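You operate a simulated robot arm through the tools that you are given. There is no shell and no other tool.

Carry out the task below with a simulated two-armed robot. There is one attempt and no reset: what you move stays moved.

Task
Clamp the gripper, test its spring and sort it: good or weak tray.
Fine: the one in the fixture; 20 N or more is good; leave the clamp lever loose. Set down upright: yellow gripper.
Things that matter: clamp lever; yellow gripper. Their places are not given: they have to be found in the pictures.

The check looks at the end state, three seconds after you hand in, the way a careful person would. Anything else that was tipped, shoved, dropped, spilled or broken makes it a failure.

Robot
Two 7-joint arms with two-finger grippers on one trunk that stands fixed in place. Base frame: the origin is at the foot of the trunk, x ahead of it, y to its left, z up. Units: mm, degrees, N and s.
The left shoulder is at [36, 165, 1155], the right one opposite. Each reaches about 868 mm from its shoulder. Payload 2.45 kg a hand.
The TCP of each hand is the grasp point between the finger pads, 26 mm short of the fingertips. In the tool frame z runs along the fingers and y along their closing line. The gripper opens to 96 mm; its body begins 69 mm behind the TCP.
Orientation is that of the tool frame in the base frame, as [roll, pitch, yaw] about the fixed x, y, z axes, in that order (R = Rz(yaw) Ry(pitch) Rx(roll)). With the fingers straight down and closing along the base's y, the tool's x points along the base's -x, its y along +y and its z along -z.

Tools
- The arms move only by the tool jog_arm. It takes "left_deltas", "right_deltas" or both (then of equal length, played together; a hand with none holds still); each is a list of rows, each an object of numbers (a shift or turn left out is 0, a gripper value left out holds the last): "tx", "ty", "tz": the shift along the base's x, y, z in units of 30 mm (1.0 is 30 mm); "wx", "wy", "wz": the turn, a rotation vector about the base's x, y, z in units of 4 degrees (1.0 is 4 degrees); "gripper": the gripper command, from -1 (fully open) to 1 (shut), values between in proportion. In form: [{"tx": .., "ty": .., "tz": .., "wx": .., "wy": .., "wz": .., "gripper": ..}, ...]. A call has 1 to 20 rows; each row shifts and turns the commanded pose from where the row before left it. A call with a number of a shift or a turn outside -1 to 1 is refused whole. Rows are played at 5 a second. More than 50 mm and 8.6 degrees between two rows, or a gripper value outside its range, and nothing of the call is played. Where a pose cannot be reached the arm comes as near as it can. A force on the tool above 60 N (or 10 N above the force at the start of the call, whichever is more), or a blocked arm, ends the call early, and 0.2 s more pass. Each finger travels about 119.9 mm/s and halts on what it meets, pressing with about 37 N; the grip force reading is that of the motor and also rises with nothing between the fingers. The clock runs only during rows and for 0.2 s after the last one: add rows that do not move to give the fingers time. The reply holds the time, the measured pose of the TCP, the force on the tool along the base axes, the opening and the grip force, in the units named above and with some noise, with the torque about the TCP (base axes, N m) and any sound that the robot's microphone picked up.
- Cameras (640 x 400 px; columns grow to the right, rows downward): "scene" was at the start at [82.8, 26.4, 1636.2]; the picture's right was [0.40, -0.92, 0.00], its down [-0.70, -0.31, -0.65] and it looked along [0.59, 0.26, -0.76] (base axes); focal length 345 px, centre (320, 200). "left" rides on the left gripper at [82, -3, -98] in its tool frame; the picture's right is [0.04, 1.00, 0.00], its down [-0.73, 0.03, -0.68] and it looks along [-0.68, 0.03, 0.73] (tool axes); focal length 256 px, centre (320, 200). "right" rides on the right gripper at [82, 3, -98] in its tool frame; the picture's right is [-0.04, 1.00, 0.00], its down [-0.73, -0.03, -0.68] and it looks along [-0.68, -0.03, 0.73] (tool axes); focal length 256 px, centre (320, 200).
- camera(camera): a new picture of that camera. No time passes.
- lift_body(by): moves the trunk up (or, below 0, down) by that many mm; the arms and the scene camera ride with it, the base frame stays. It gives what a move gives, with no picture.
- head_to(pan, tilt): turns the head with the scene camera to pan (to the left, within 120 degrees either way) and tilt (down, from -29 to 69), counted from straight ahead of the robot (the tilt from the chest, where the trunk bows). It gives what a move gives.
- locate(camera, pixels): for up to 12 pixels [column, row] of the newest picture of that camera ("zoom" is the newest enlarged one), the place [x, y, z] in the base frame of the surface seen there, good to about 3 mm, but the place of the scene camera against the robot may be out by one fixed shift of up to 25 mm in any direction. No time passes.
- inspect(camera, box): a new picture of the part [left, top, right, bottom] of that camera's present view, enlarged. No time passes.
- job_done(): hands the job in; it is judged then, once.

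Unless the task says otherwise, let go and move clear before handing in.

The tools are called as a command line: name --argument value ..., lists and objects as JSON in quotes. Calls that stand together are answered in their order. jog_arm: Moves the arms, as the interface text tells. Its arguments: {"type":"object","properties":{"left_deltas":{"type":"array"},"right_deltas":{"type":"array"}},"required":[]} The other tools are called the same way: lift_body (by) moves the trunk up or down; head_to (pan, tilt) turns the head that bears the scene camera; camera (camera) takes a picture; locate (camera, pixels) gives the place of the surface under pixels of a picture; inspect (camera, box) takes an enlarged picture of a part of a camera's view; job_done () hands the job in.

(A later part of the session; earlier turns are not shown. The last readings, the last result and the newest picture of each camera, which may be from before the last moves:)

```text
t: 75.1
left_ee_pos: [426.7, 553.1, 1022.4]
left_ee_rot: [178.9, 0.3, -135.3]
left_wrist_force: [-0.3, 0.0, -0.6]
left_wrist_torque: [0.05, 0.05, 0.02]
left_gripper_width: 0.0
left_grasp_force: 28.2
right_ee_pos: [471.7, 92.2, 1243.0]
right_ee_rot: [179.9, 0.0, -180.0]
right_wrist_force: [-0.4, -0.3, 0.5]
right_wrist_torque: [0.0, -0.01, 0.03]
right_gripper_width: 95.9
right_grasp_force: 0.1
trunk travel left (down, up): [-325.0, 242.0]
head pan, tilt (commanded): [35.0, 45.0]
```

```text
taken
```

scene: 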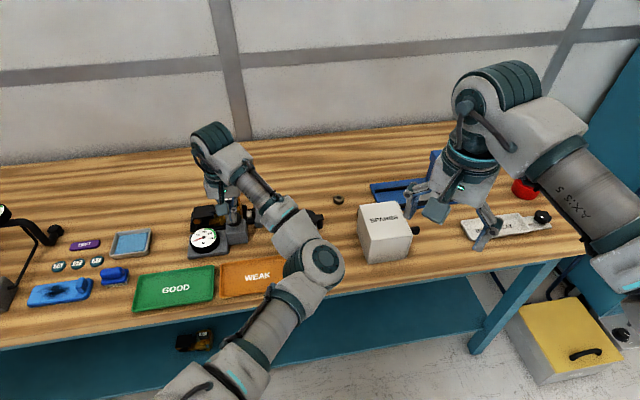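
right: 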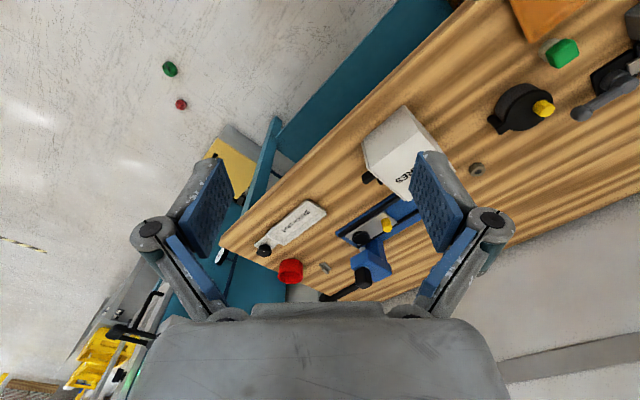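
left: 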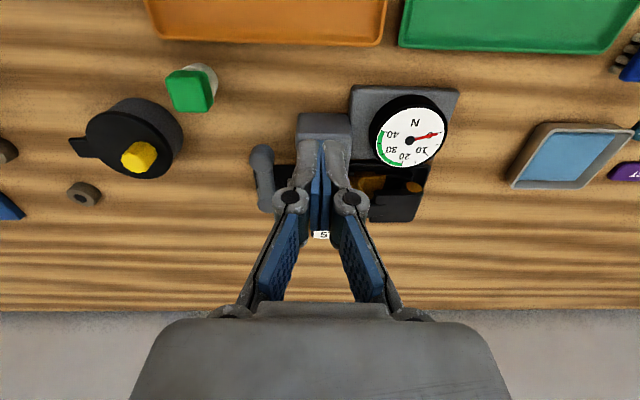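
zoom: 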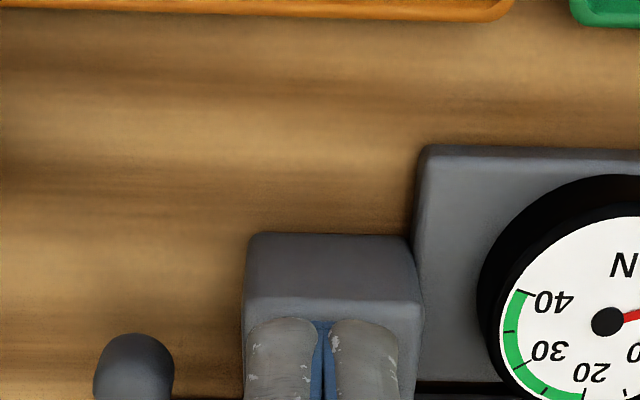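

The dial stays visible to the head camera at (205,238), but the closed fingers hide the knob. I'll open the fingers here (well above everything) and measure the knob.

jog_arm --left_deltas '[{"gripper": -1.0}, {}, {}, {}]'

camera --camera "left"

inspect --camera "left" --box '[220, 90, 460, 240]'

```text
t: 76.1
left_ee_pos: [427.4, 551.4, 1022.0]
left_ee_rot: [178.9, 0.3, -135.5]
left_wrist_force: [0.0, 0.3, 0.3]
left_wrist_torque: [-0.02, 0.01, -0.01]
left_gripper_width: 95.9
left_grasp_force: 0.0
right_ee_pos: [472.2, 91.9, 1243.1]
right_ee_rot: [179.9, 0.0, -179.9]
right_wrist_force: [0.2, -0.6, 0.9]
right_wrist_torque: [-0.01, 0.02, 0.01]
right_gripper_width: 96.2
right_grasp_force: 0.1
trunk travel left (down, up): [-325.0, 242.0]
head pan, tilt (commanded): [35.0, 45.0]
```

```text
taken
```

left: 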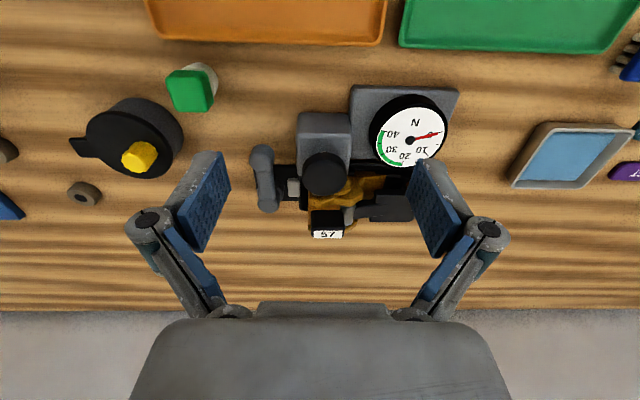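

```text
2.67 times, centred on (340, 165) of left
```

zoom: 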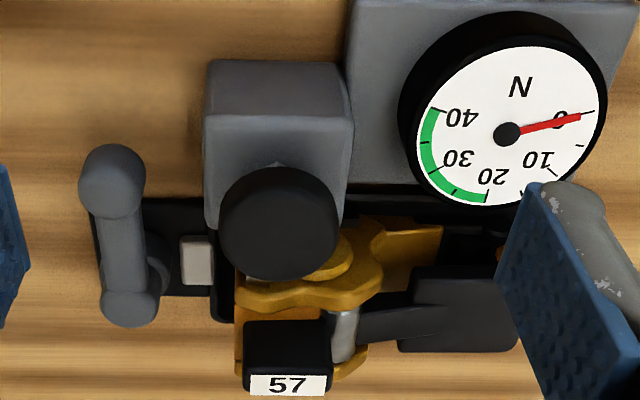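

The knob shows as the dark disc at zoom (278,225). I'll locate its edges to find the centre, plus parts of the gripper for the later pick-up.

locate --camera "zoom" --pixels '[[224, 232], [333, 232], [279, 277], [279, 185], [279, 230], [279, 172], [250, 345], [325, 345], [288, 330], [288, 362], [430, 330], [360, 330]]'

locate --camera "left" --pixels '[[410, 140], [300, 118], [345, 118], [300, 140], [350, 160], [375, 190], [402, 200], [375, 218], [415, 215], [345, 212], [360, 178], [310, 225]]'

```text
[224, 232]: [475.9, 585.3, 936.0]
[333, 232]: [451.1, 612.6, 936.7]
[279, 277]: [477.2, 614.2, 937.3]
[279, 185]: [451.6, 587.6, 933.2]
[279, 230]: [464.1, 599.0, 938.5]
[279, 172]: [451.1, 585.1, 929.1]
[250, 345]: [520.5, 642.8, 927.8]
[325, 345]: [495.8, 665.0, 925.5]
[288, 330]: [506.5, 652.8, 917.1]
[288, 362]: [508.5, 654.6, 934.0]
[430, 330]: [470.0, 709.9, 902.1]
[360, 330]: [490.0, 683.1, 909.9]
```

```text
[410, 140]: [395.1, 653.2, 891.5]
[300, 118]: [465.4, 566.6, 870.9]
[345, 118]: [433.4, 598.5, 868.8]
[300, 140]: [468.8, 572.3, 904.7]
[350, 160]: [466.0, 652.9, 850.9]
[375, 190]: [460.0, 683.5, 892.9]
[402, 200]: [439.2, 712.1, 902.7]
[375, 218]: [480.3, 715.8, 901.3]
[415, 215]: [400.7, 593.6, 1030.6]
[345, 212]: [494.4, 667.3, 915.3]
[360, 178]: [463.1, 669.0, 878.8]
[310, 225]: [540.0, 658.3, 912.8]
```

The knob centre works out at about (464,599.5) with its top near z 939. I'll close the fingers again and move directly above it.

jog_arm --left_deltas '[{"gripper": 1.0}, {}, {}, {}, {"tx": 0.411, "ty": 0.533, "tz": -0.2}, {"tx": 0.411, "ty": 0.533, "tz": -0.2}, {"tx": 0.411, "ty": 0.533, "tz": -0.2}, {}]'

camera --camera "left"

camera --camera "scene"

inspect --camera "scene" --box '[160, 180, 280, 260]'

```text
t: 77.9
left_ee_pos: [464.2, 599.7, 1005.0]
left_ee_rot: [178.9, 0.3, -135.3]
left_wrist_force: [-0.2, 0.7, -0.3]
left_wrist_torque: [-0.01, 0.03, -0.01]
left_gripper_width: 0.2
left_grasp_force: 28.5
right_ee_pos: [472.1, 92.6, 1242.9]
right_ee_rot: [179.9, -0.1, 179.9]
right_wrist_force: [-0.7, -0.1, -0.2]
right_wrist_torque: [-0.01, 0.0, -0.01]
right_gripper_width: 96.4
right_grasp_force: 0.0
trunk travel left (down, up): [-325.0, 242.0]
head pan, tilt (commanded): [35.0, 45.0]
```

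```text
taken
```

left: 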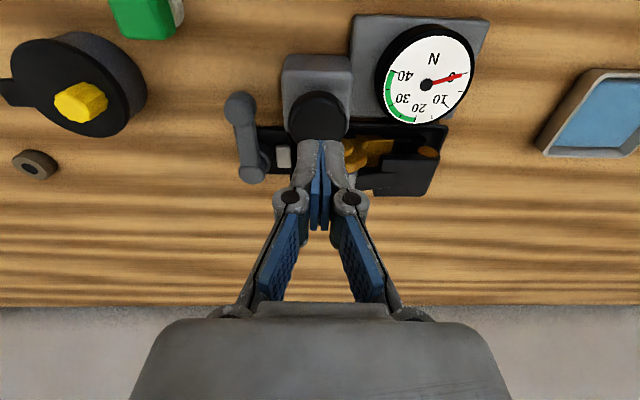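

```text
taken
```

scene: 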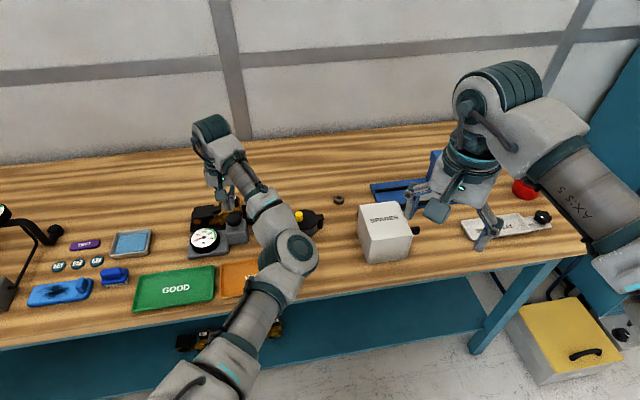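

```text
5.00 times, centred on (220, 220) of scene
```

zoom: 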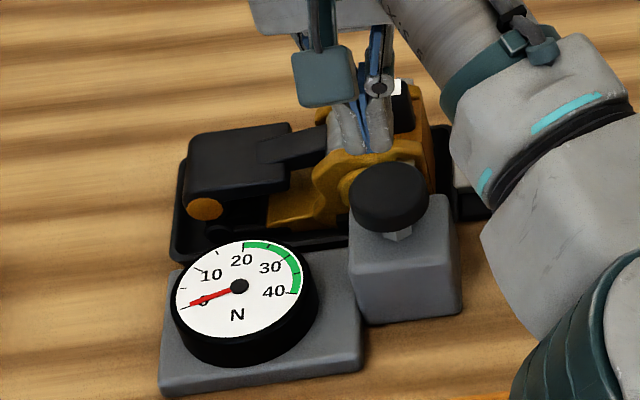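

Both cameras can read the dial while I press. I'll descend to just above the knob and then ease down in 3 mm steps.

jog_arm --left_deltas '[{"tz": -0.6}, {"tz": -0.5}, {"tz": -0.1}, {"tz": -0.1}, {"tz": -0.1}, {}]'

inspect --camera "scene" --box '[160, 180, 280, 260]'

camera --camera "left"

```text
t: 79.3
left_ee_pos: [465.6, 600.8, 961.8]
left_ee_rot: [178.9, 0.2, -135.4]
left_wrist_force: [0.6, 0.3, 1.1]
left_wrist_torque: [-0.02, -0.02, 0.02]
left_gripper_width: 0.1
left_grasp_force: 28.6
right_ee_pos: [472.7, 92.6, 1242.2]
right_ee_rot: [179.9, 0.0, -179.9]
right_wrist_force: [-0.7, -0.5, 0.4]
right_wrist_torque: [-0.01, -0.01, 0.01]
right_gripper_width: 95.9
right_grasp_force: 0.0
trunk travel left (down, up): [-325.0, 242.0]
head pan, tilt (commanded): [35.0, 45.0]
```

```text
5.00 times, centred on (220, 220) of scene
```

zoom: 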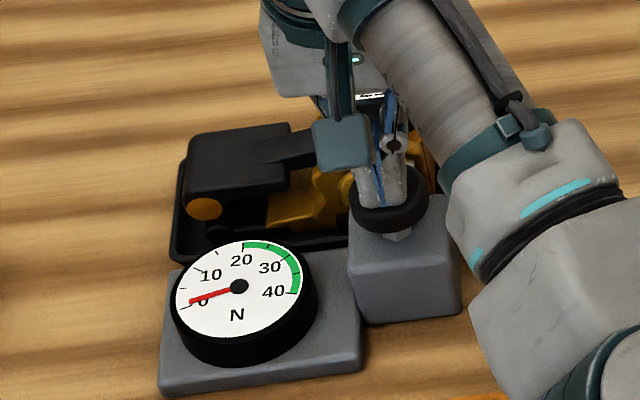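

```text
taken
```

left: 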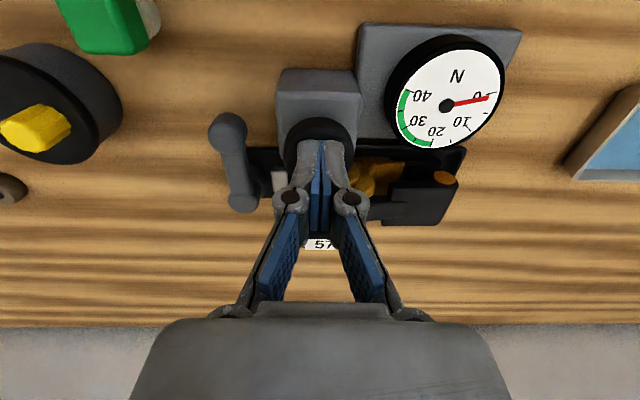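

The tips are at the cap with about 1 N and the needle has just begun to lift. I'll press on in 3 mm steps.

jog_arm --left_deltas '[{"tz": -0.1}, {"tz": -0.1}, {"tz": -0.1}, {}]'

inspect --camera "scene" --box '[160, 180, 280, 260]'

```text
t: 80.3
left_ee_pos: [464.3, 600.6, 954.3]
left_ee_rot: [178.9, 0.5, -135.4]
left_wrist_force: [2.2, -0.9, 3.0]
left_wrist_torque: [-0.03, 0.01, 0.01]
left_gripper_width: 0.0
left_grasp_force: 28.6
right_ee_pos: [472.2, 90.3, 1244.1]
right_ee_rot: [179.8, 0.0, 179.9]
right_wrist_force: [-0.1, 0.3, -0.6]
right_wrist_torque: [0.01, 0.0, -0.02]
right_gripper_width: 95.8
right_grasp_force: 0.0
trunk travel left (down, up): [-325.0, 242.0]
head pan, tilt (commanded): [35.0, 45.0]
```

```text
5.00 times, centred on (220, 220) of scene
```

zoom: 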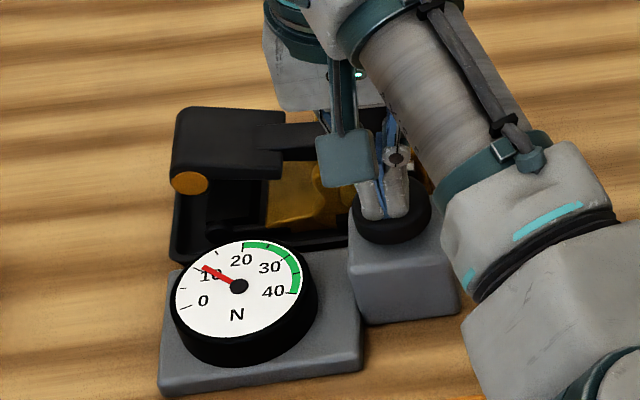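

The needle is at about 11 N, but the black handle has shifted up in the picture, from (205,208) to (190,183). I'll check with the hand camera whether it is a moving part or the whole gripper tipping.

camera --camera "left"

inspect --camera "left" --box '[200, 10, 540, 260]'

camera --camera "right"

```text
taken
```

left: 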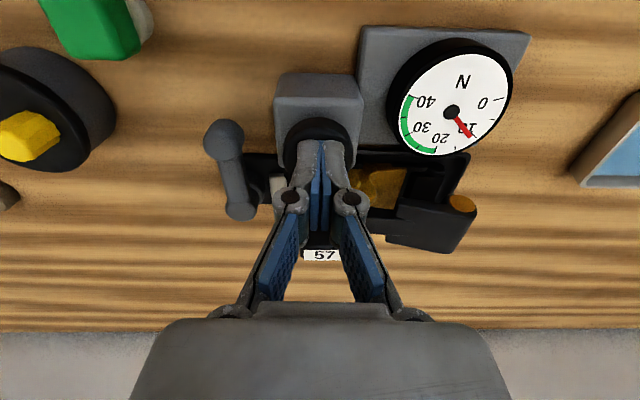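

```text
1.60 times, centred on (370, 135) of left
```

zoom: 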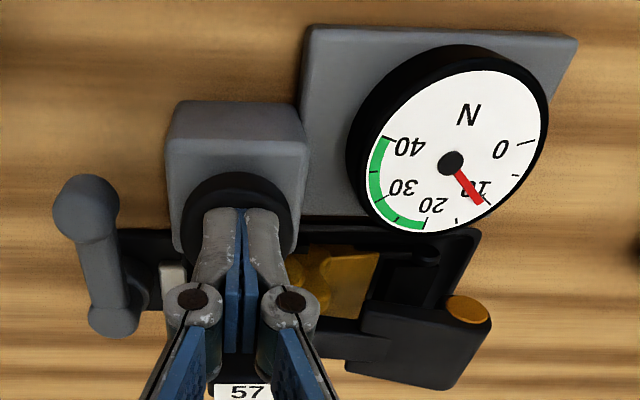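

```text
taken
```

right: 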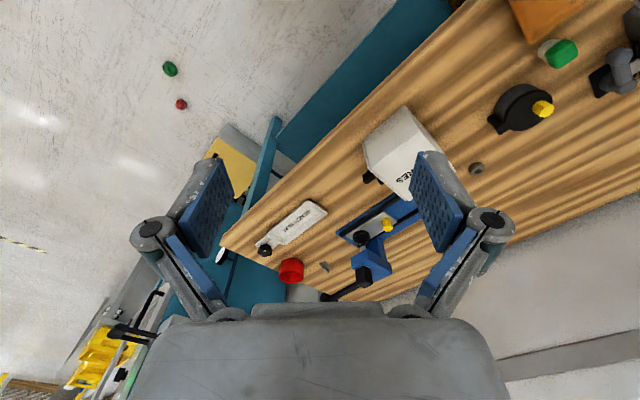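

Only the spring arm of the gripper swings up while the yellow body and tag stay put, so the test is working as intended. The needle is at about 11 N; I'll keep pressing toward full travel.

jog_arm --left_deltas '[{"tz": -0.1}, {"tz": -0.1}, {}]'

inspect --camera "scene" --box '[160, 180, 280, 260]'

inspect --camera "left" --box '[200, 10, 540, 260]'

```text
t: 81.1
left_ee_pos: [463.2, 599.3, 946.8]
left_ee_rot: [178.9, 0.4, -135.4]
left_wrist_force: [0.7, 0.6, 4.5]
left_wrist_torque: [-0.07, -0.02, 0.05]
left_gripper_width: 0.0
left_grasp_force: 28.8
right_ee_pos: [473.0, 93.0, 1242.7]
right_ee_rot: [179.8, 0.0, -179.9]
right_wrist_force: [-0.8, 0.5, -0.3]
right_wrist_torque: [-0.02, -0.02, 0.01]
right_gripper_width: 96.0
right_grasp_force: 0.1
trunk travel left (down, up): [-325.0, 242.0]
head pan, tilt (commanded): [35.0, 45.0]
heard: click
```

```text
5.00 times, centred on (220, 220) of scene
```

zoom: 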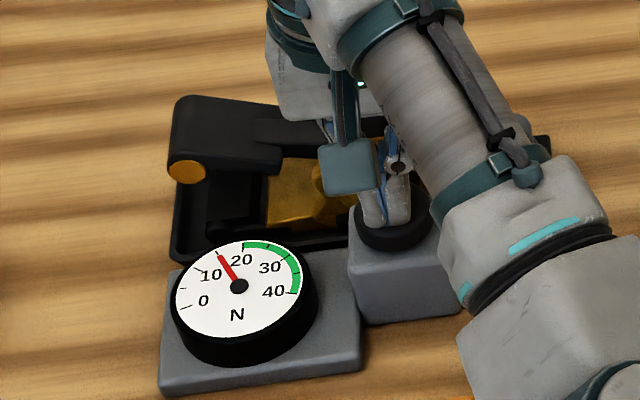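

```text
1.60 times, centred on (370, 135) of left
```

zoom: 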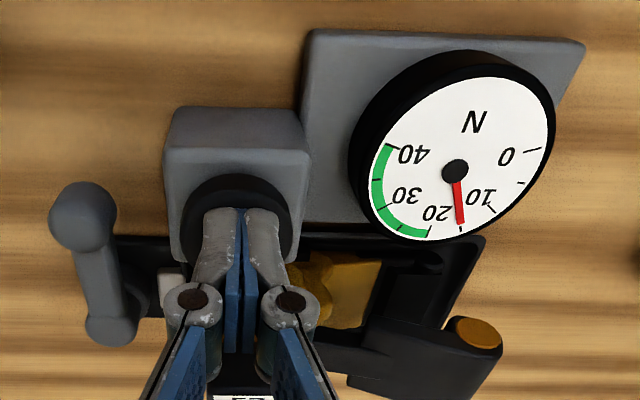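

A click was heard at z 947 and the needle stands at about 15 N, on the tick between 10 and 20. I'll press a little further to see whether that is its final value.

jog_arm --left_deltas '[{"tz": -0.07}, {}, {}]'

inspect --camera "scene" --box '[185, 220, 225, 255]'

inspect --camera "left" --box '[370, 20, 530, 170]'

```text
t: 81.9
left_ee_pos: [462.9, 600.0, 947.0]
left_ee_rot: [178.9, 0.5, -135.3]
left_wrist_force: [6.5, 7.0, 21.4]
left_wrist_torque: [0.03, -0.03, 0.03]
left_gripper_width: 5.9
left_grasp_force: 28.6
right_ee_pos: [471.2, 91.6, 1244.5]
right_ee_rot: [179.9, 0.1, -179.9]
right_wrist_force: [-0.8, -0.5, -0.8]
right_wrist_torque: [-0.01, 0.02, 0.01]
right_gripper_width: 95.8
right_grasp_force: 0.1
trunk travel left (down, up): [-325.0, 242.0]
head pan, tilt (commanded): [35.0, 45.0]
```

```text
11.43 times, centred on (205, 238) of scene
```

zoom: 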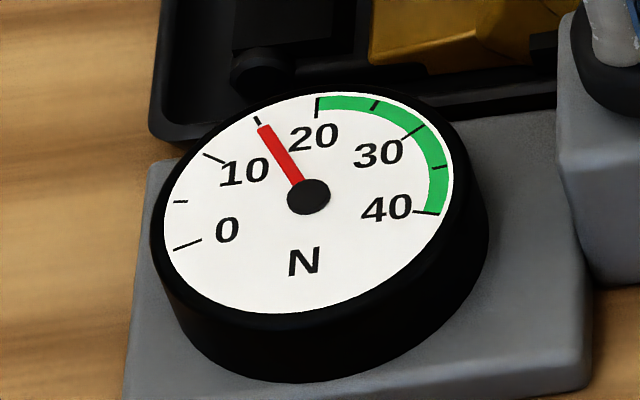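

```text
2.67 times, centred on (450, 95) of left
```

zoom: 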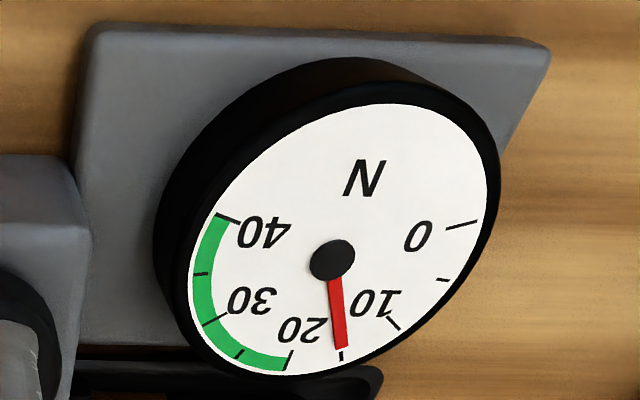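

At full travel (about 21 N of push, no further movement) both views read 15 N, which is below 20, so gripper 57 is weak. I'll release the plunger by lifting straight up and check that the dial returns.

jog_arm --left_deltas '[{"tz": 0.2}, {"tz": 0.5}, {"tz": 0.8}, {"tz": 0.8}, {}]'

inspect --camera "scene" --box '[160, 180, 280, 260]'

camera --camera "left"

```text
t: 83.1
left_ee_pos: [463.1, 600.4, 1015.5]
left_ee_rot: [178.9, 0.3, -135.3]
left_wrist_force: [0.6, 0.6, -0.7]
left_wrist_torque: [-0.03, 0.03, 0.01]
left_gripper_width: 0.0
left_grasp_force: 28.7
right_ee_pos: [472.6, 93.1, 1243.1]
right_ee_rot: [179.8, -0.1, 179.9]
right_wrist_force: [-0.4, -0.2, 0.1]
right_wrist_torque: [-0.01, -0.01, -0.02]
right_gripper_width: 96.2
right_grasp_force: 0.2
trunk travel left (down, up): [-325.0, 242.0]
head pan, tilt (commanded): [35.0, 45.0]
```

```text
5.00 times, centred on (220, 220) of scene
```

zoom: 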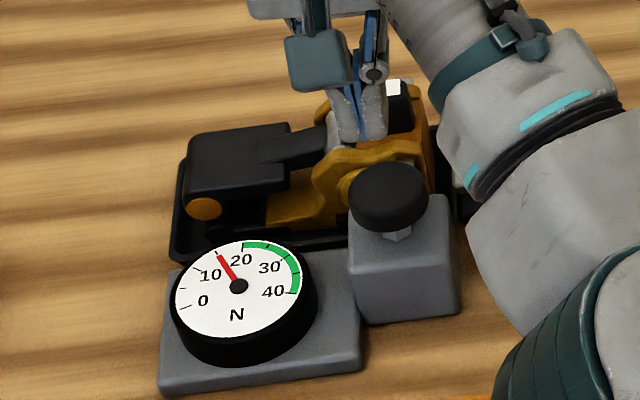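

```text
taken
```

left: 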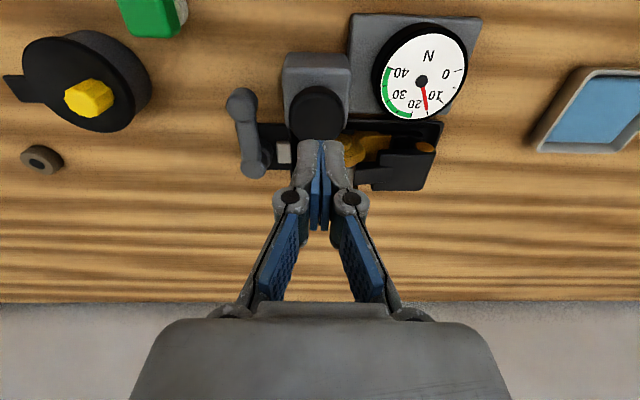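

The dial holds its peak at 15 N and the spring arm has dropped back. Now the clamp has to be loosened; I'll measure the lever end and the neighbouring block for clearance.

inspect --camera "left" --box '[200, 40, 360, 190]'

locate --camera "zoom" --pixels '[[165, 130], [110, 170], [215, 170], [165, 195], [165, 225], [165, 165], [190, 270], [210, 345], [335, 60], [590, 60], [340, 200], [335, 130]]'

```text
2.67 times, centred on (280, 115) of left
```

zoom: 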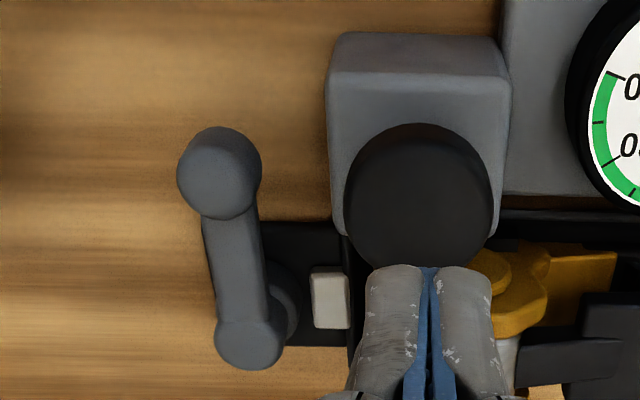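

```text
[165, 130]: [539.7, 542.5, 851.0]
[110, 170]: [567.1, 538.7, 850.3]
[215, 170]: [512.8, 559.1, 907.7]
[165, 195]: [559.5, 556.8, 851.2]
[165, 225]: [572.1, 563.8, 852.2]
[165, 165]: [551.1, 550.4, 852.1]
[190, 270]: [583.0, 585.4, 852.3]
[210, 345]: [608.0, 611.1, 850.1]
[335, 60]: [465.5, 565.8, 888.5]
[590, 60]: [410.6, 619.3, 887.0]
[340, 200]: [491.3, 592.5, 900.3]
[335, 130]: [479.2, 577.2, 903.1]
```

The lever end is at zoom (219,172). I'll locate its edges and the arm more precisely.

locate --camera "zoom" --pixels '[[182, 175], [256, 175], [219, 175], [219, 205], [219, 140], [219, 215], [225, 260], [208, 260], [262, 260], [250, 335], [225, 345], [345, 230]]'

```text
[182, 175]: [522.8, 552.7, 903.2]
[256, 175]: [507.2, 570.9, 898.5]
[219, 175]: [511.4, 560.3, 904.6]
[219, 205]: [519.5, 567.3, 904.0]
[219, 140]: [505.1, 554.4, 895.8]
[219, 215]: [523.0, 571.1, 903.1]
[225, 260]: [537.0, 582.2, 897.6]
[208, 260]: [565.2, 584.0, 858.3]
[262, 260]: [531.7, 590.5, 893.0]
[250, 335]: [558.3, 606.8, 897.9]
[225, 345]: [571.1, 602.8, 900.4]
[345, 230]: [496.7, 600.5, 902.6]
```

The lever end is centred near (515.5,562) with about 24 mm of free space to the plunger block. I'll open the fingers to 30 mm, move over it, and stop just above to check alignment.

jog_arm --left_deltas '[{"gripper": 0.375}, {}, {"tx": 0.587, "ty": -0.423, "tz": -0.167}, {"tx": 0.587, "ty": -0.423, "tz": -0.167}, {"tx": 0.587, "ty": -0.423, "tz": -0.167}, {"tz": -0.667}, {"tz": -0.667}, {"tz": -0.5}, {}]'

camera --camera "left"

inspect --camera "left" --box '[220, 90, 440, 240]'

```text
t: 85.1
left_ee_pos: [517.2, 559.8, 942.1]
left_ee_rot: [178.9, 0.3, -135.3]
left_wrist_force: [-0.2, 0.3, -0.4]
left_wrist_torque: [0.0, 0.01, -0.01]
left_gripper_width: 30.0
left_grasp_force: 0.2
right_ee_pos: [472.4, 92.4, 1243.3]
right_ee_rot: [179.9, 0.0, 179.9]
right_wrist_force: [-0.4, -0.5, 0.0]
right_wrist_torque: [-0.02, 0.02, 0.0]
right_gripper_width: 95.8
right_grasp_force: 0.1
trunk travel left (down, up): [-325.0, 242.0]
head pan, tilt (commanded): [35.0, 45.0]
```

```text
taken
```

left: 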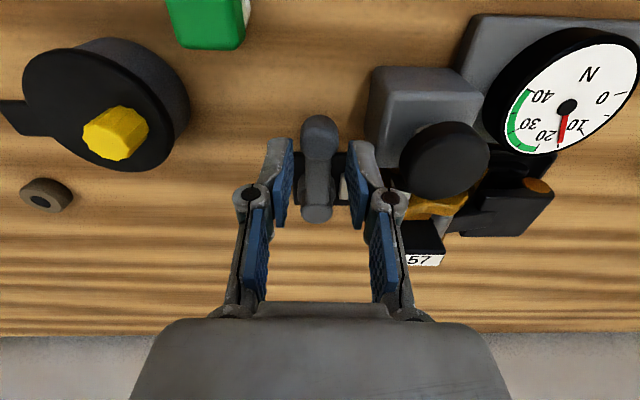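

```text
2.67 times, centred on (330, 165) of left
```

zoom: 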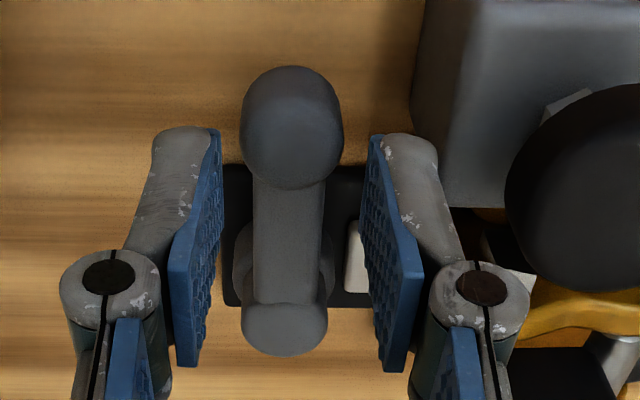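

The lever end (318,135) sits centred between the fingers. The gap to the plunger block and knob on the right is tight, so I'll measure it before going lower.

locate --camera "left" --pixels '[[372, 110], [368, 140], [368, 160], [402, 160], [403, 200], [378, 150], [318, 140], [302, 140], [334, 140], [318, 190], [352, 150], [292, 150]]'

```text
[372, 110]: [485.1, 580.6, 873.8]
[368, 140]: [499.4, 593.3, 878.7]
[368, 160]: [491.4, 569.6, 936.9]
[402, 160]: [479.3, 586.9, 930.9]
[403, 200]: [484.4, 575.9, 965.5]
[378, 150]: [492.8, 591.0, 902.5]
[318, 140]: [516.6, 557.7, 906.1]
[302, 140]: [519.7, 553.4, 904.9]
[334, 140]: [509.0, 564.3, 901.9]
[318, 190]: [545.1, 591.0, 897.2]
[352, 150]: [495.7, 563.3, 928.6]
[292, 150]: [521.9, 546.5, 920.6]
```

The finger's outer side is at u ≈ -55 to -65 against the block face at -67 and the knob edge at -76, so there is room if I stay a little high. I'll lower to TCP z ≈ 906 around the lever end.

jog_arm --left_deltas '[{"tz": -0.5}, {"tz": -0.4}, {"tz": -0.3}, {}]'

camera --camera "left"

```text
t: 86.1
left_ee_pos: [515.7, 562.2, 907.5]
left_ee_rot: [178.9, 0.3, -135.4]
left_wrist_force: [0.7, -0.4, 0.3]
left_wrist_torque: [0.01, -0.02, 0.0]
left_gripper_width: 29.9
left_grasp_force: 0.0
right_ee_pos: [472.0, 92.7, 1243.6]
right_ee_rot: [179.8, -0.1, 179.9]
right_wrist_force: [-0.2, -0.2, 0.2]
right_wrist_torque: [-0.02, -0.02, 0.0]
right_gripper_width: 96.1
right_grasp_force: 0.1
trunk travel left (down, up): [-325.0, 242.0]
head pan, tilt (commanded): [35.0, 45.0]
```

```text
taken
```

left: 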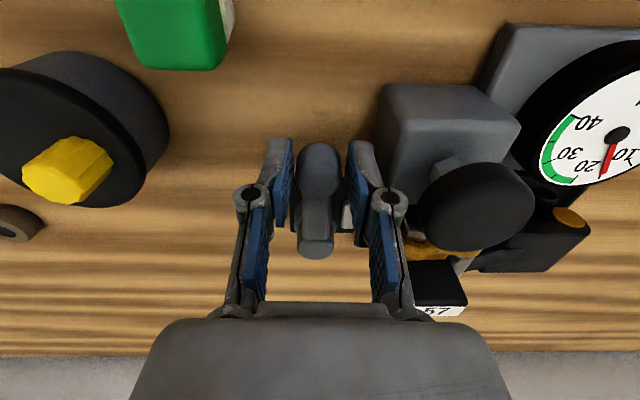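

The fingers straddle the lever end without touching anything. I'll sweep it back along its arc, rotating the hand with it, first through about 40°.

jog_arm --left_deltas '[{"tx": 0.111, "ty": -0.101, "wz": 1.0}, {"tx": 0.1155, "ty": -0.0966, "wz": 1.0}, {"tx": 0.125, "ty": -0.087, "wz": 1.0}, {"tx": 0.13, "ty": -0.078, "wz": 1.0}, {"tx": 0.134, "ty": -0.068, "wz": 1.0}, {"tx": 0.139, "ty": -0.059, "wz": 1.0}, {"tx": 0.144, "ty": -0.0495, "wz": 1.0}, {"tx": 0.146, "ty": -0.038, "wz": 1.0}, {"tx": 0.1485, "ty": -0.031, "wz": 1.0}, {"tx": 0.151, "ty": -0.019, "wz": 1.0}, {}]'

camera --camera "left"

```text
t: 88.5
left_ee_pos: [558.8, 543.5, 906.5]
left_ee_rot: [178.9, 0.3, -95.3]
left_wrist_force: [-0.9, -0.7, -0.7]
left_wrist_torque: [0.01, 0.03, -0.02]
left_gripper_width: 30.9
left_grasp_force: 1.0
right_ee_pos: [471.0, 92.4, 1243.9]
right_ee_rot: [179.8, 0.0, -180.0]
right_wrist_force: [-0.4, -0.5, 0.7]
right_wrist_torque: [0.0, 0.0, 0.0]
right_gripper_width: 96.0
right_grasp_force: 0.1
trunk travel left (down, up): [-325.0, 242.0]
head pan, tilt (commanded): [35.0, 45.0]
```

```text
taken
```

left: 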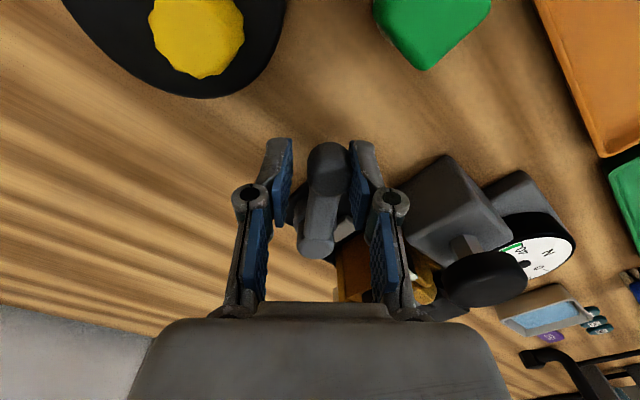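

The lever follows smoothly with about 1 N, now roughly at -53°. I'll carry on through another 28°, staying inside comfortable reach.

jog_arm --left_deltas '[{"tx": 0.151, "ty": -0.0094, "wz": 1.0}, {"tx": 0.151, "ty": 0.0047, "wz": 1.0}, {"tx": 0.151, "ty": 0.014, "wz": 1.0}, {"tx": 0.151, "ty": 0.0236, "wz": 1.0}, {"tx": 0.146, "ty": 0.033, "wz": 1.0}, {"tx": 0.144, "ty": 0.045, "wz": 1.0}, {"tx": 0.144, "ty": 0.054, "wz": 1.0}, {}]'

camera --camera "left"

camera --camera "scene"

```text
t: 90.3
left_ee_pos: [589.4, 548.6, 908.1]
left_ee_rot: [178.8, 0.5, -67.3]
left_wrist_force: [-1.0, -1.7, 0.5]
left_wrist_torque: [-0.03, 0.0, -0.01]
left_gripper_width: 31.0
left_grasp_force: 0.6
right_ee_pos: [471.9, 92.1, 1243.1]
right_ee_rot: [179.9, 0.0, -180.0]
right_wrist_force: [-0.1, 0.5, -0.2]
right_wrist_torque: [-0.01, -0.02, 0.01]
right_gripper_width: 95.9
right_grasp_force: 0.1
trunk travel left (down, up): [-325.0, 242.0]
head pan, tilt (commanded): [35.0, 45.0]
```

```text
taken
```

left: 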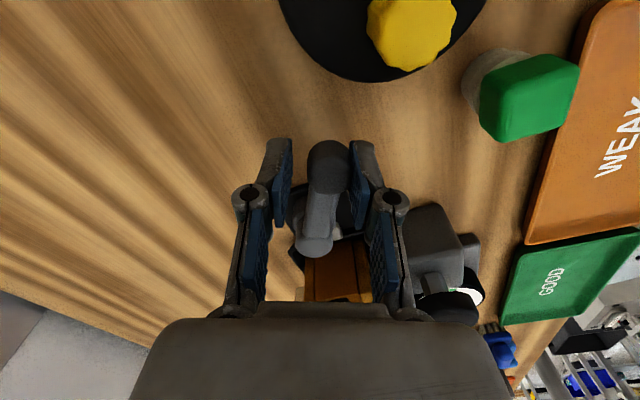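

```text
taken
```

scene: 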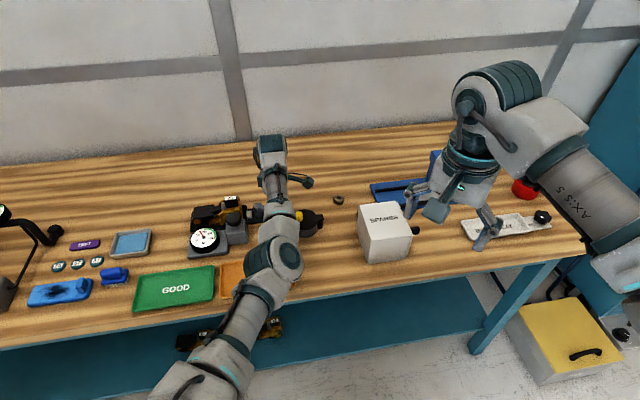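

The lever is at about -27°. I'll lift clear, close the fingers and turn the hand back, then finish the last part with the tilted push I used before.

jog_arm --left_deltas '[{"tz": 0.8}, {"tz": 0.8}, {"tz": 0.8}, {"tz": 0.7, "gripper": 1.0}, {"wz": -1.0, "tx": -0.09, "ty": -0.08}, {"wz": -1.0, "tx": -0.09, "ty": -0.08}, {"wz": -1.0, "tx": -0.09, "ty": -0.08}, {"wz": -1.0, "tx": -0.09, "ty": -0.08}, {"wz": -1.0, "tx": -0.09, "ty": -0.08}, {"wz": -1.0, "tx": -0.09, "ty": -0.08}, {"wz": -1.0, "tx": -0.09, "ty": -0.08}, {"wz": -1.0, "tx": -0.09, "ty": -0.08}, {"wz": -1.0, "tx": -0.09, "ty": -0.08}, {"wz": -1.0, "tx": -0.09, "ty": -0.08}, {"wz": -1.0, "tx": -0.09, "ty": -0.08}, {"wz": -1.0, "tx": -0.09, "ty": -0.08}, {"wz": -1.0, "tx": -0.09, "ty": -0.08}, {"wz": -1.0, "tx": -0.09, "ty": -0.08}, {"wz": -1.0, "tx": -0.09, "ty": -0.08}]'

jog_arm --left_deltas '[{"wz": -1.0}, {"wz": -1.0}, {"wz": -1.0}, {"wz": -1.0}, {"wz": -1.0}, {"wx": 0.45, "wy": -0.785}, {"wx": 0.45, "wy": -0.785}, {"wx": 0.45, "wy": -0.785}, {"wx": 0.45, "wy": -0.785}, {"wx": 0.45, "wy": -0.785}, {"wx": 0.45, "wy": -0.785}, {"wx": 0.45, "wy": -0.785}, {"wx": 0.45, "wy": -0.785}, {}]'

camera --camera "left"

camera --camera "scene"

```text
t: 94.3
left_ee_pos: [547.0, 512.1, 999.7]
left_ee_rot: [178.8, 0.3, -127.5]
left_wrist_force: [-0.5, 0.4, 0.1]
left_wrist_torque: [-0.01, -0.05, 0.01]
left_gripper_width: 0.0
left_grasp_force: 28.5
right_ee_pos: [471.6, 92.4, 1242.9]
right_ee_rot: [179.9, -0.1, -180.0]
right_wrist_force: [0.2, -0.6, 1.1]
right_wrist_torque: [0.03, 0.02, 0.02]
right_gripper_width: 96.0
right_grasp_force: 0.1
trunk travel left (down, up): [-325.0, 242.0]
head pan, tilt (commanded): [35.0, 45.0]
```

```text
t: 97.3
left_ee_pos: [546.6, 512.6, 998.8]
left_ee_rot: [-179.4, 29.3, -147.0]
left_wrist_force: [-0.4, 0.4, -0.3]
left_wrist_torque: [-0.01, 0.0, -0.04]
left_gripper_width: 0.0
left_grasp_force: 28.4
right_ee_pos: [471.8, 92.1, 1243.5]
right_ee_rot: [179.9, 0.1, -180.0]
right_wrist_force: [0.3, -1.4, 0.7]
right_wrist_torque: [0.01, 0.0, -0.01]
right_gripper_width: 96.1
right_grasp_force: 0.1
trunk travel left (down, up): [-325.0, 242.0]
head pan, tilt (commanded): [35.0, 45.0]
```

```text
taken
```

left: 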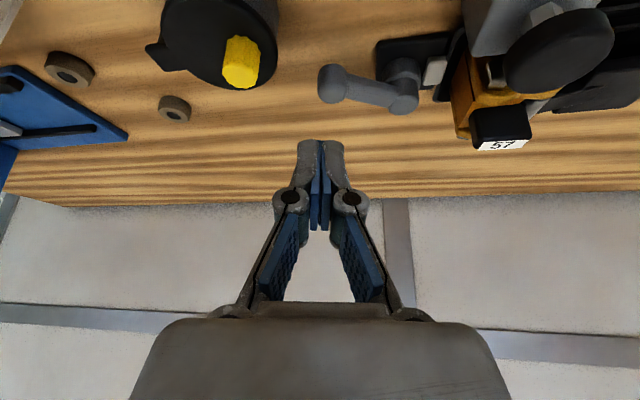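

```text
taken
```

scene: 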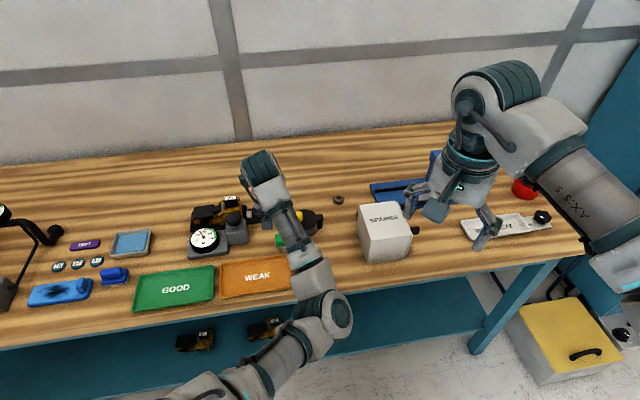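

The lever sits at about -27° (337,85). I'll yaw a bit more so the camera clears the bottle, back up 10 mm, and lower to lever height.

jog_arm --left_deltas '[{"wz": -0.85, "tx": -0.08, "ty": -0.08}, {"wz": -0.85, "tx": -0.08, "ty": -0.08}, {"wz": -0.85, "tx": -0.08, "ty": -0.08}, {"tz": -0.66}, {"tz": -0.66}, {"tz": -0.66}, {"tz": -0.66}, {"tz": -0.66}, {}]'

camera --camera "left"

```text
t: 99.3
left_ee_pos: [540.1, 504.6, 899.5]
left_ee_rot: [-179.5, 29.3, -157.0]
left_wrist_force: [-0.3, 0.8, 0.3]
left_wrist_torque: [0.0, -0.02, -0.01]
left_gripper_width: 0.0
left_grasp_force: 28.5
right_ee_pos: [471.4, 90.7, 1243.1]
right_ee_rot: [179.9, 0.1, 180.0]
right_wrist_force: [0.6, -0.6, -0.2]
right_wrist_torque: [0.0, 0.03, -0.02]
right_gripper_width: 96.3
right_grasp_force: 0.1
trunk travel left (down, up): [-325.0, 242.0]
head pan, tilt (commanded): [35.0, 45.0]
```

```text
taken
```

left: 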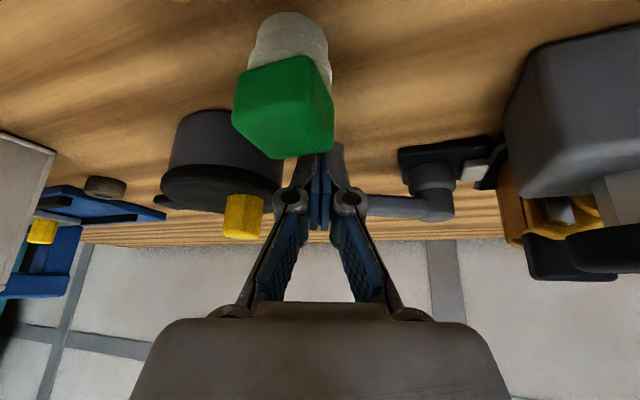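

The tip is clear and in front of the lever. I'll push the lever to the far side until it meets the loose-end stop near v ≈ 795.

jog_arm --left_deltas '[{"tx": 0.236, "ty": 0.236}, {"tx": 0.236, "ty": 0.236}, {"tx": 0.236, "ty": 0.236}, {"tx": 0.236, "ty": 0.236}, {"tx": 0.2, "ty": 0.2}, {"tx": 0.07, "ty": 0.07}, {"tx": 0.05, "ty": 0.05}, {}]'

camera --camera "left"

```text
t: 101.1
left_ee_pos: [577.1, 541.7, 900.5]
left_ee_rot: [-179.5, 29.2, -157.1]
left_wrist_force: [-0.2, -2.7, 1.5]
left_wrist_torque: [0.01, -0.01, 0.05]
left_gripper_width: 0.0
left_grasp_force: 28.2
right_ee_pos: [472.6, 92.4, 1243.9]
right_ee_rot: [180.0, 0.0, 180.0]
right_wrist_force: [-0.4, -0.2, -0.3]
right_wrist_torque: [0.0, 0.0, 0.03]
right_gripper_width: 95.9
right_grasp_force: 0.0
trunk travel left (down, up): [-325.0, 242.0]
head pan, tilt (commanded): [35.0, 45.0]
```

```text
taken
```

left: 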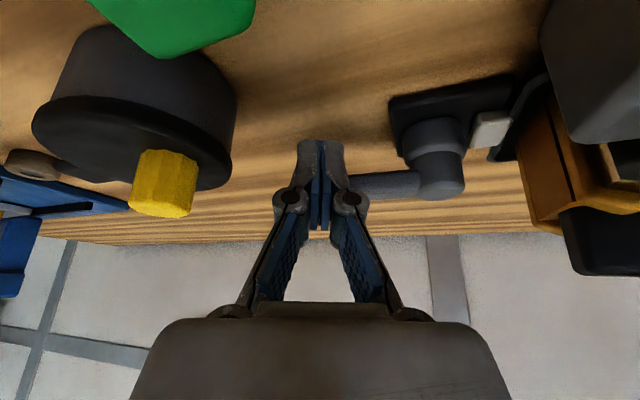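

The lever is nearly at its stop (about 3 N at v ≈ 791). A couple more millimetres will bring it fully to the loose end.

jog_arm --left_deltas '[{"tx": 0.06, "ty": 0.06}, {"tx": 0.05, "ty": 0.05}, {}]'

```text
t: 101.9
left_ee_pos: [580.3, 546.6, 899.8]
left_ee_rot: [-179.4, 29.2, -157.2]
left_wrist_force: [-3.0, -4.1, -0.8]
left_wrist_torque: [-0.09, 0.07, -0.01]
left_gripper_width: 0.1
left_grasp_force: 28.3
right_ee_pos: [472.2, 92.0, 1243.1]
right_ee_rot: [179.8, -0.1, -180.0]
right_wrist_force: [0.1, 0.1, 0.2]
right_wrist_torque: [0.01, 0.01, -0.02]
right_gripper_width: 96.3
right_grasp_force: 0.2
trunk travel left (down, up): [-325.0, 242.0]
head pan, tilt (commanded): [35.0, 45.0]
```

It is at the stop (v ≈ 796, 5 N), so the lever is back where it began. I'll back off, lift, and confirm from above.

jog_arm --left_deltas '[{"tx": -0.3, "ty": -0.3}, {"tx": -0.4, "ty": -0.4}, {"tz": 0.8}, {"tz": 0.8}, {"tz": 0.8}, {"tz": 0.8}, {}]'

camera --camera "left"

inspect --camera "left" --box '[280, 0, 640, 200]'

```text
t: 103.5
left_ee_pos: [561.9, 527.0, 998.2]
left_ee_rot: [-179.5, 29.1, -157.2]
left_wrist_force: [-0.5, 1.3, -0.3]
left_wrist_torque: [0.0, 0.02, 0.0]
left_gripper_width: 0.0
left_grasp_force: 28.3
right_ee_pos: [471.5, 92.7, 1243.1]
right_ee_rot: [179.9, 0.0, 180.0]
right_wrist_force: [0.1, -0.7, 0.2]
right_wrist_torque: [-0.02, -0.02, 0.01]
right_gripper_width: 96.1
right_grasp_force: 0.2
trunk travel left (down, up): [-325.0, 242.0]
head pan, tilt (commanded): [35.0, 45.0]
```

```text
taken
```

left: 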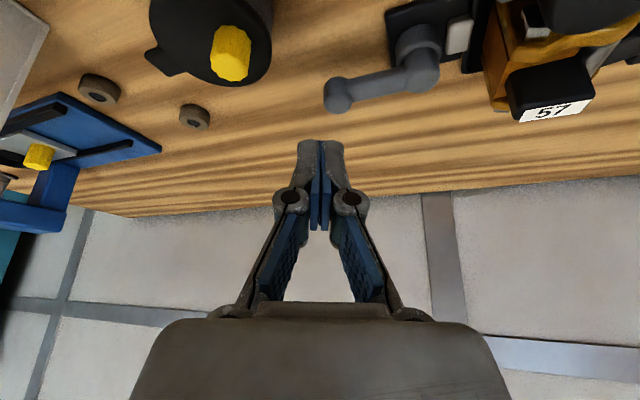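

```text
1.78 times, centred on (460, 100) of left
```

zoom: 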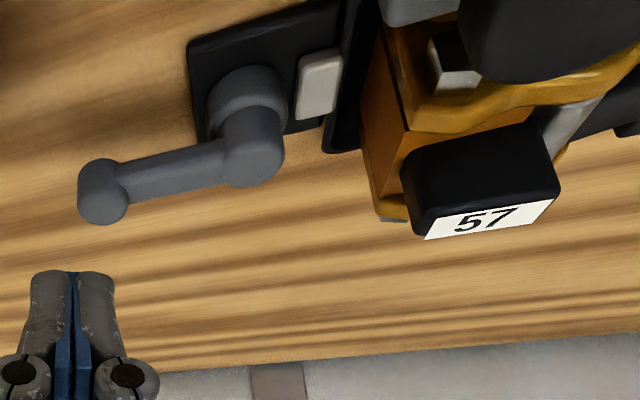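

The lever is back parallel to the bench edge, as at the start. Next I'll study gripper 57 for grasping, so I'm moving to a vertical view with open fingers in front of the fixture.

jog_arm --left_deltas '[{"tx": -0.5625, "ty": 0.104, "tz": 0.1, "wx": -0.356, "wy": 0.84}, {"tx": -0.5625, "ty": 0.104, "tz": 0.1, "wx": -0.356, "wy": 0.84}, {"tx": -0.5625, "ty": 0.104, "tz": 0.1, "wx": -0.356, "wy": 0.84}, {"tx": -0.5625, "ty": 0.104, "tz": 0.1, "wx": -0.356, "wy": 0.84}, {"tx": -0.5625, "ty": 0.104, "tz": 0.1, "wx": -0.356, "wy": 0.84}, {"tx": -0.5625, "ty": 0.104, "tz": 0.1, "wx": -0.356, "wy": 0.84}, {"tx": -0.5625, "ty": 0.104, "tz": 0.1, "wx": -0.356, "wy": 0.84}, {"tx": -0.5625, "ty": 0.104, "tz": 0.1, "wx": -0.356, "wy": 0.84}, {"wz": 0.92, "gripper": -1.0}, {"wz": 0.92}, {"wz": 0.92}, {"wz": 0.92}, {"wz": 0.92}, {"wz": 0.92}, {}]'

camera --camera "left"

inspect --camera "left" --box '[260, 110, 460, 250]'

```text
t: 106.7
left_ee_pos: [424.8, 549.5, 1019.5]
left_ee_rot: [-179.6, 0.1, -135.0]
left_wrist_force: [0.0, 0.5, -0.4]
left_wrist_torque: [-0.02, 0.02, -0.01]
left_gripper_width: 96.1
left_grasp_force: 0.1
right_ee_pos: [472.7, 92.9, 1243.5]
right_ee_rot: [179.9, 0.0, 180.0]
right_wrist_force: [-0.2, 0.7, 0.3]
right_wrist_torque: [-0.01, -0.02, 0.0]
right_gripper_width: 95.9
right_grasp_force: 0.0
trunk travel left (down, up): [-325.0, 242.0]
head pan, tilt (commanded): [35.0, 45.0]
```

```text
taken
```

left: 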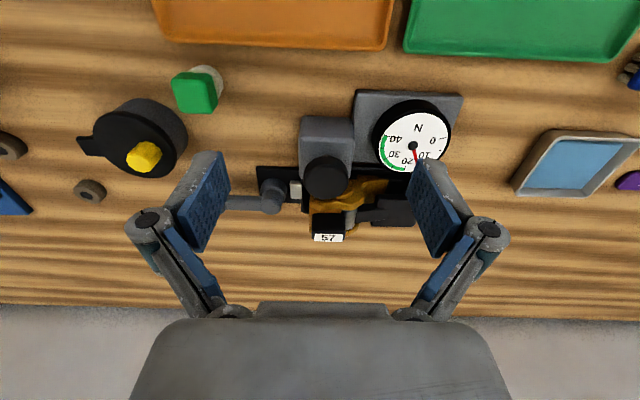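

```text
2.86 times, centred on (360, 180) of left
```

zoom: 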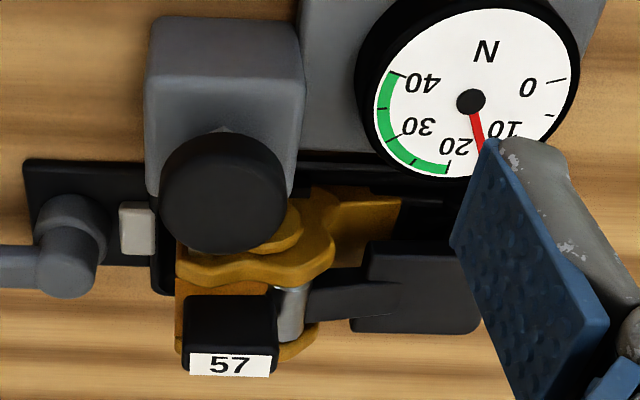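

I see a front and a rear yellow plate with the tag block, a grey pin and the black arm between them. I'll shift left so the gripper is centred between the fingers and measure it.

jog_arm --left_deltas '[{"tx": -0.4, "ty": 0.5, "tz": -0.1}, {"tx": -0.4, "ty": 0.5, "tz": -0.1}, {"tx": -0.35, "ty": 0.5, "tz": -0.1}, {}]'

camera --camera "left"

inspect --camera "left" --box '[220, 100, 420, 240]'

```text
t: 107.7
left_ee_pos: [390.8, 594.9, 1013.3]
left_ee_rot: [-179.5, 0.0, -135.2]
left_wrist_force: [-0.6, -0.5, -0.5]
left_wrist_torque: [0.02, 0.01, -0.01]
left_gripper_width: 95.8
left_grasp_force: 0.2
right_ee_pos: [472.7, 91.8, 1242.9]
right_ee_rot: [180.0, 0.0, -179.9]
right_wrist_force: [-1.2, -0.4, -0.1]
right_wrist_torque: [0.02, 0.0, 0.02]
right_gripper_width: 95.9
right_grasp_force: 0.0
trunk travel left (down, up): [-325.0, 242.0]
head pan, tilt (commanded): [35.0, 45.0]
```

```text
taken
```

left: 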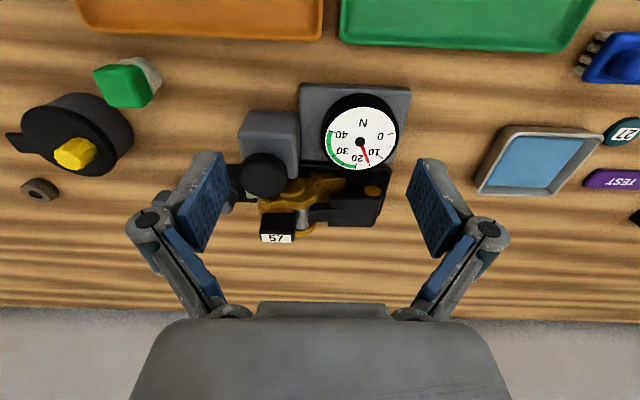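

```text
2.86 times, centred on (320, 170) of left
```

zoom: 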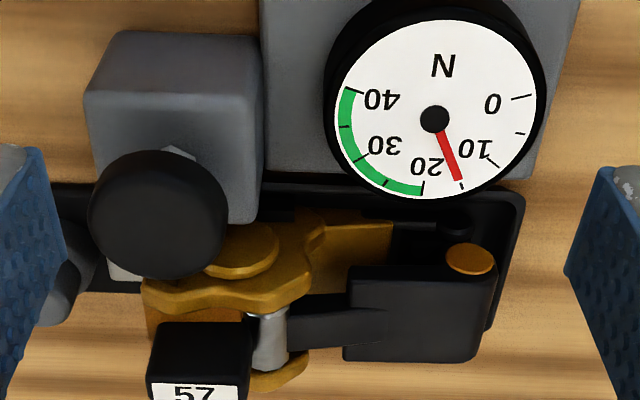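

locate --camera "zoom" --pixels '[[150, 290], [220, 300], [300, 285], [240, 250], [350, 245], [385, 235], [240, 275], [275, 380], [270, 335], [300, 365], [330, 335], [165, 330]]'

locate --camera "zoom" --pixels '[[160, 325], [240, 330], [200, 325], [195, 375], [235, 380], [355, 275], [400, 345], [480, 340], [480, 270], [470, 258], [510, 200], [440, 300]]'

```text
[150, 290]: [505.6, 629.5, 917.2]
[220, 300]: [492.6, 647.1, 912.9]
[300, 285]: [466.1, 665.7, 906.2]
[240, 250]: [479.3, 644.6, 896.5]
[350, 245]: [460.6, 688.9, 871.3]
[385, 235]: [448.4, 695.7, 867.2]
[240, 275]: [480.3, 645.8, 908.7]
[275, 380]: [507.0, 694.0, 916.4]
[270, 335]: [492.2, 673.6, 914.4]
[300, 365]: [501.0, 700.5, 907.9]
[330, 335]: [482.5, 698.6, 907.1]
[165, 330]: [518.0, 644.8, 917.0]
```

```text
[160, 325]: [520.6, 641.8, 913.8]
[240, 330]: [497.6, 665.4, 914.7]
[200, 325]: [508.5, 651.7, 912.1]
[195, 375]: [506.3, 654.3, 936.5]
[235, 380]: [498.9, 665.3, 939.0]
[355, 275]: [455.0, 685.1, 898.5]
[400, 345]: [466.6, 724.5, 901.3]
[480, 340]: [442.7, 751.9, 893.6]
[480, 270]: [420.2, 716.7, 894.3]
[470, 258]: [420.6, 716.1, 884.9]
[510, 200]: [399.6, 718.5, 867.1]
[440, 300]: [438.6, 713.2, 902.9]
```

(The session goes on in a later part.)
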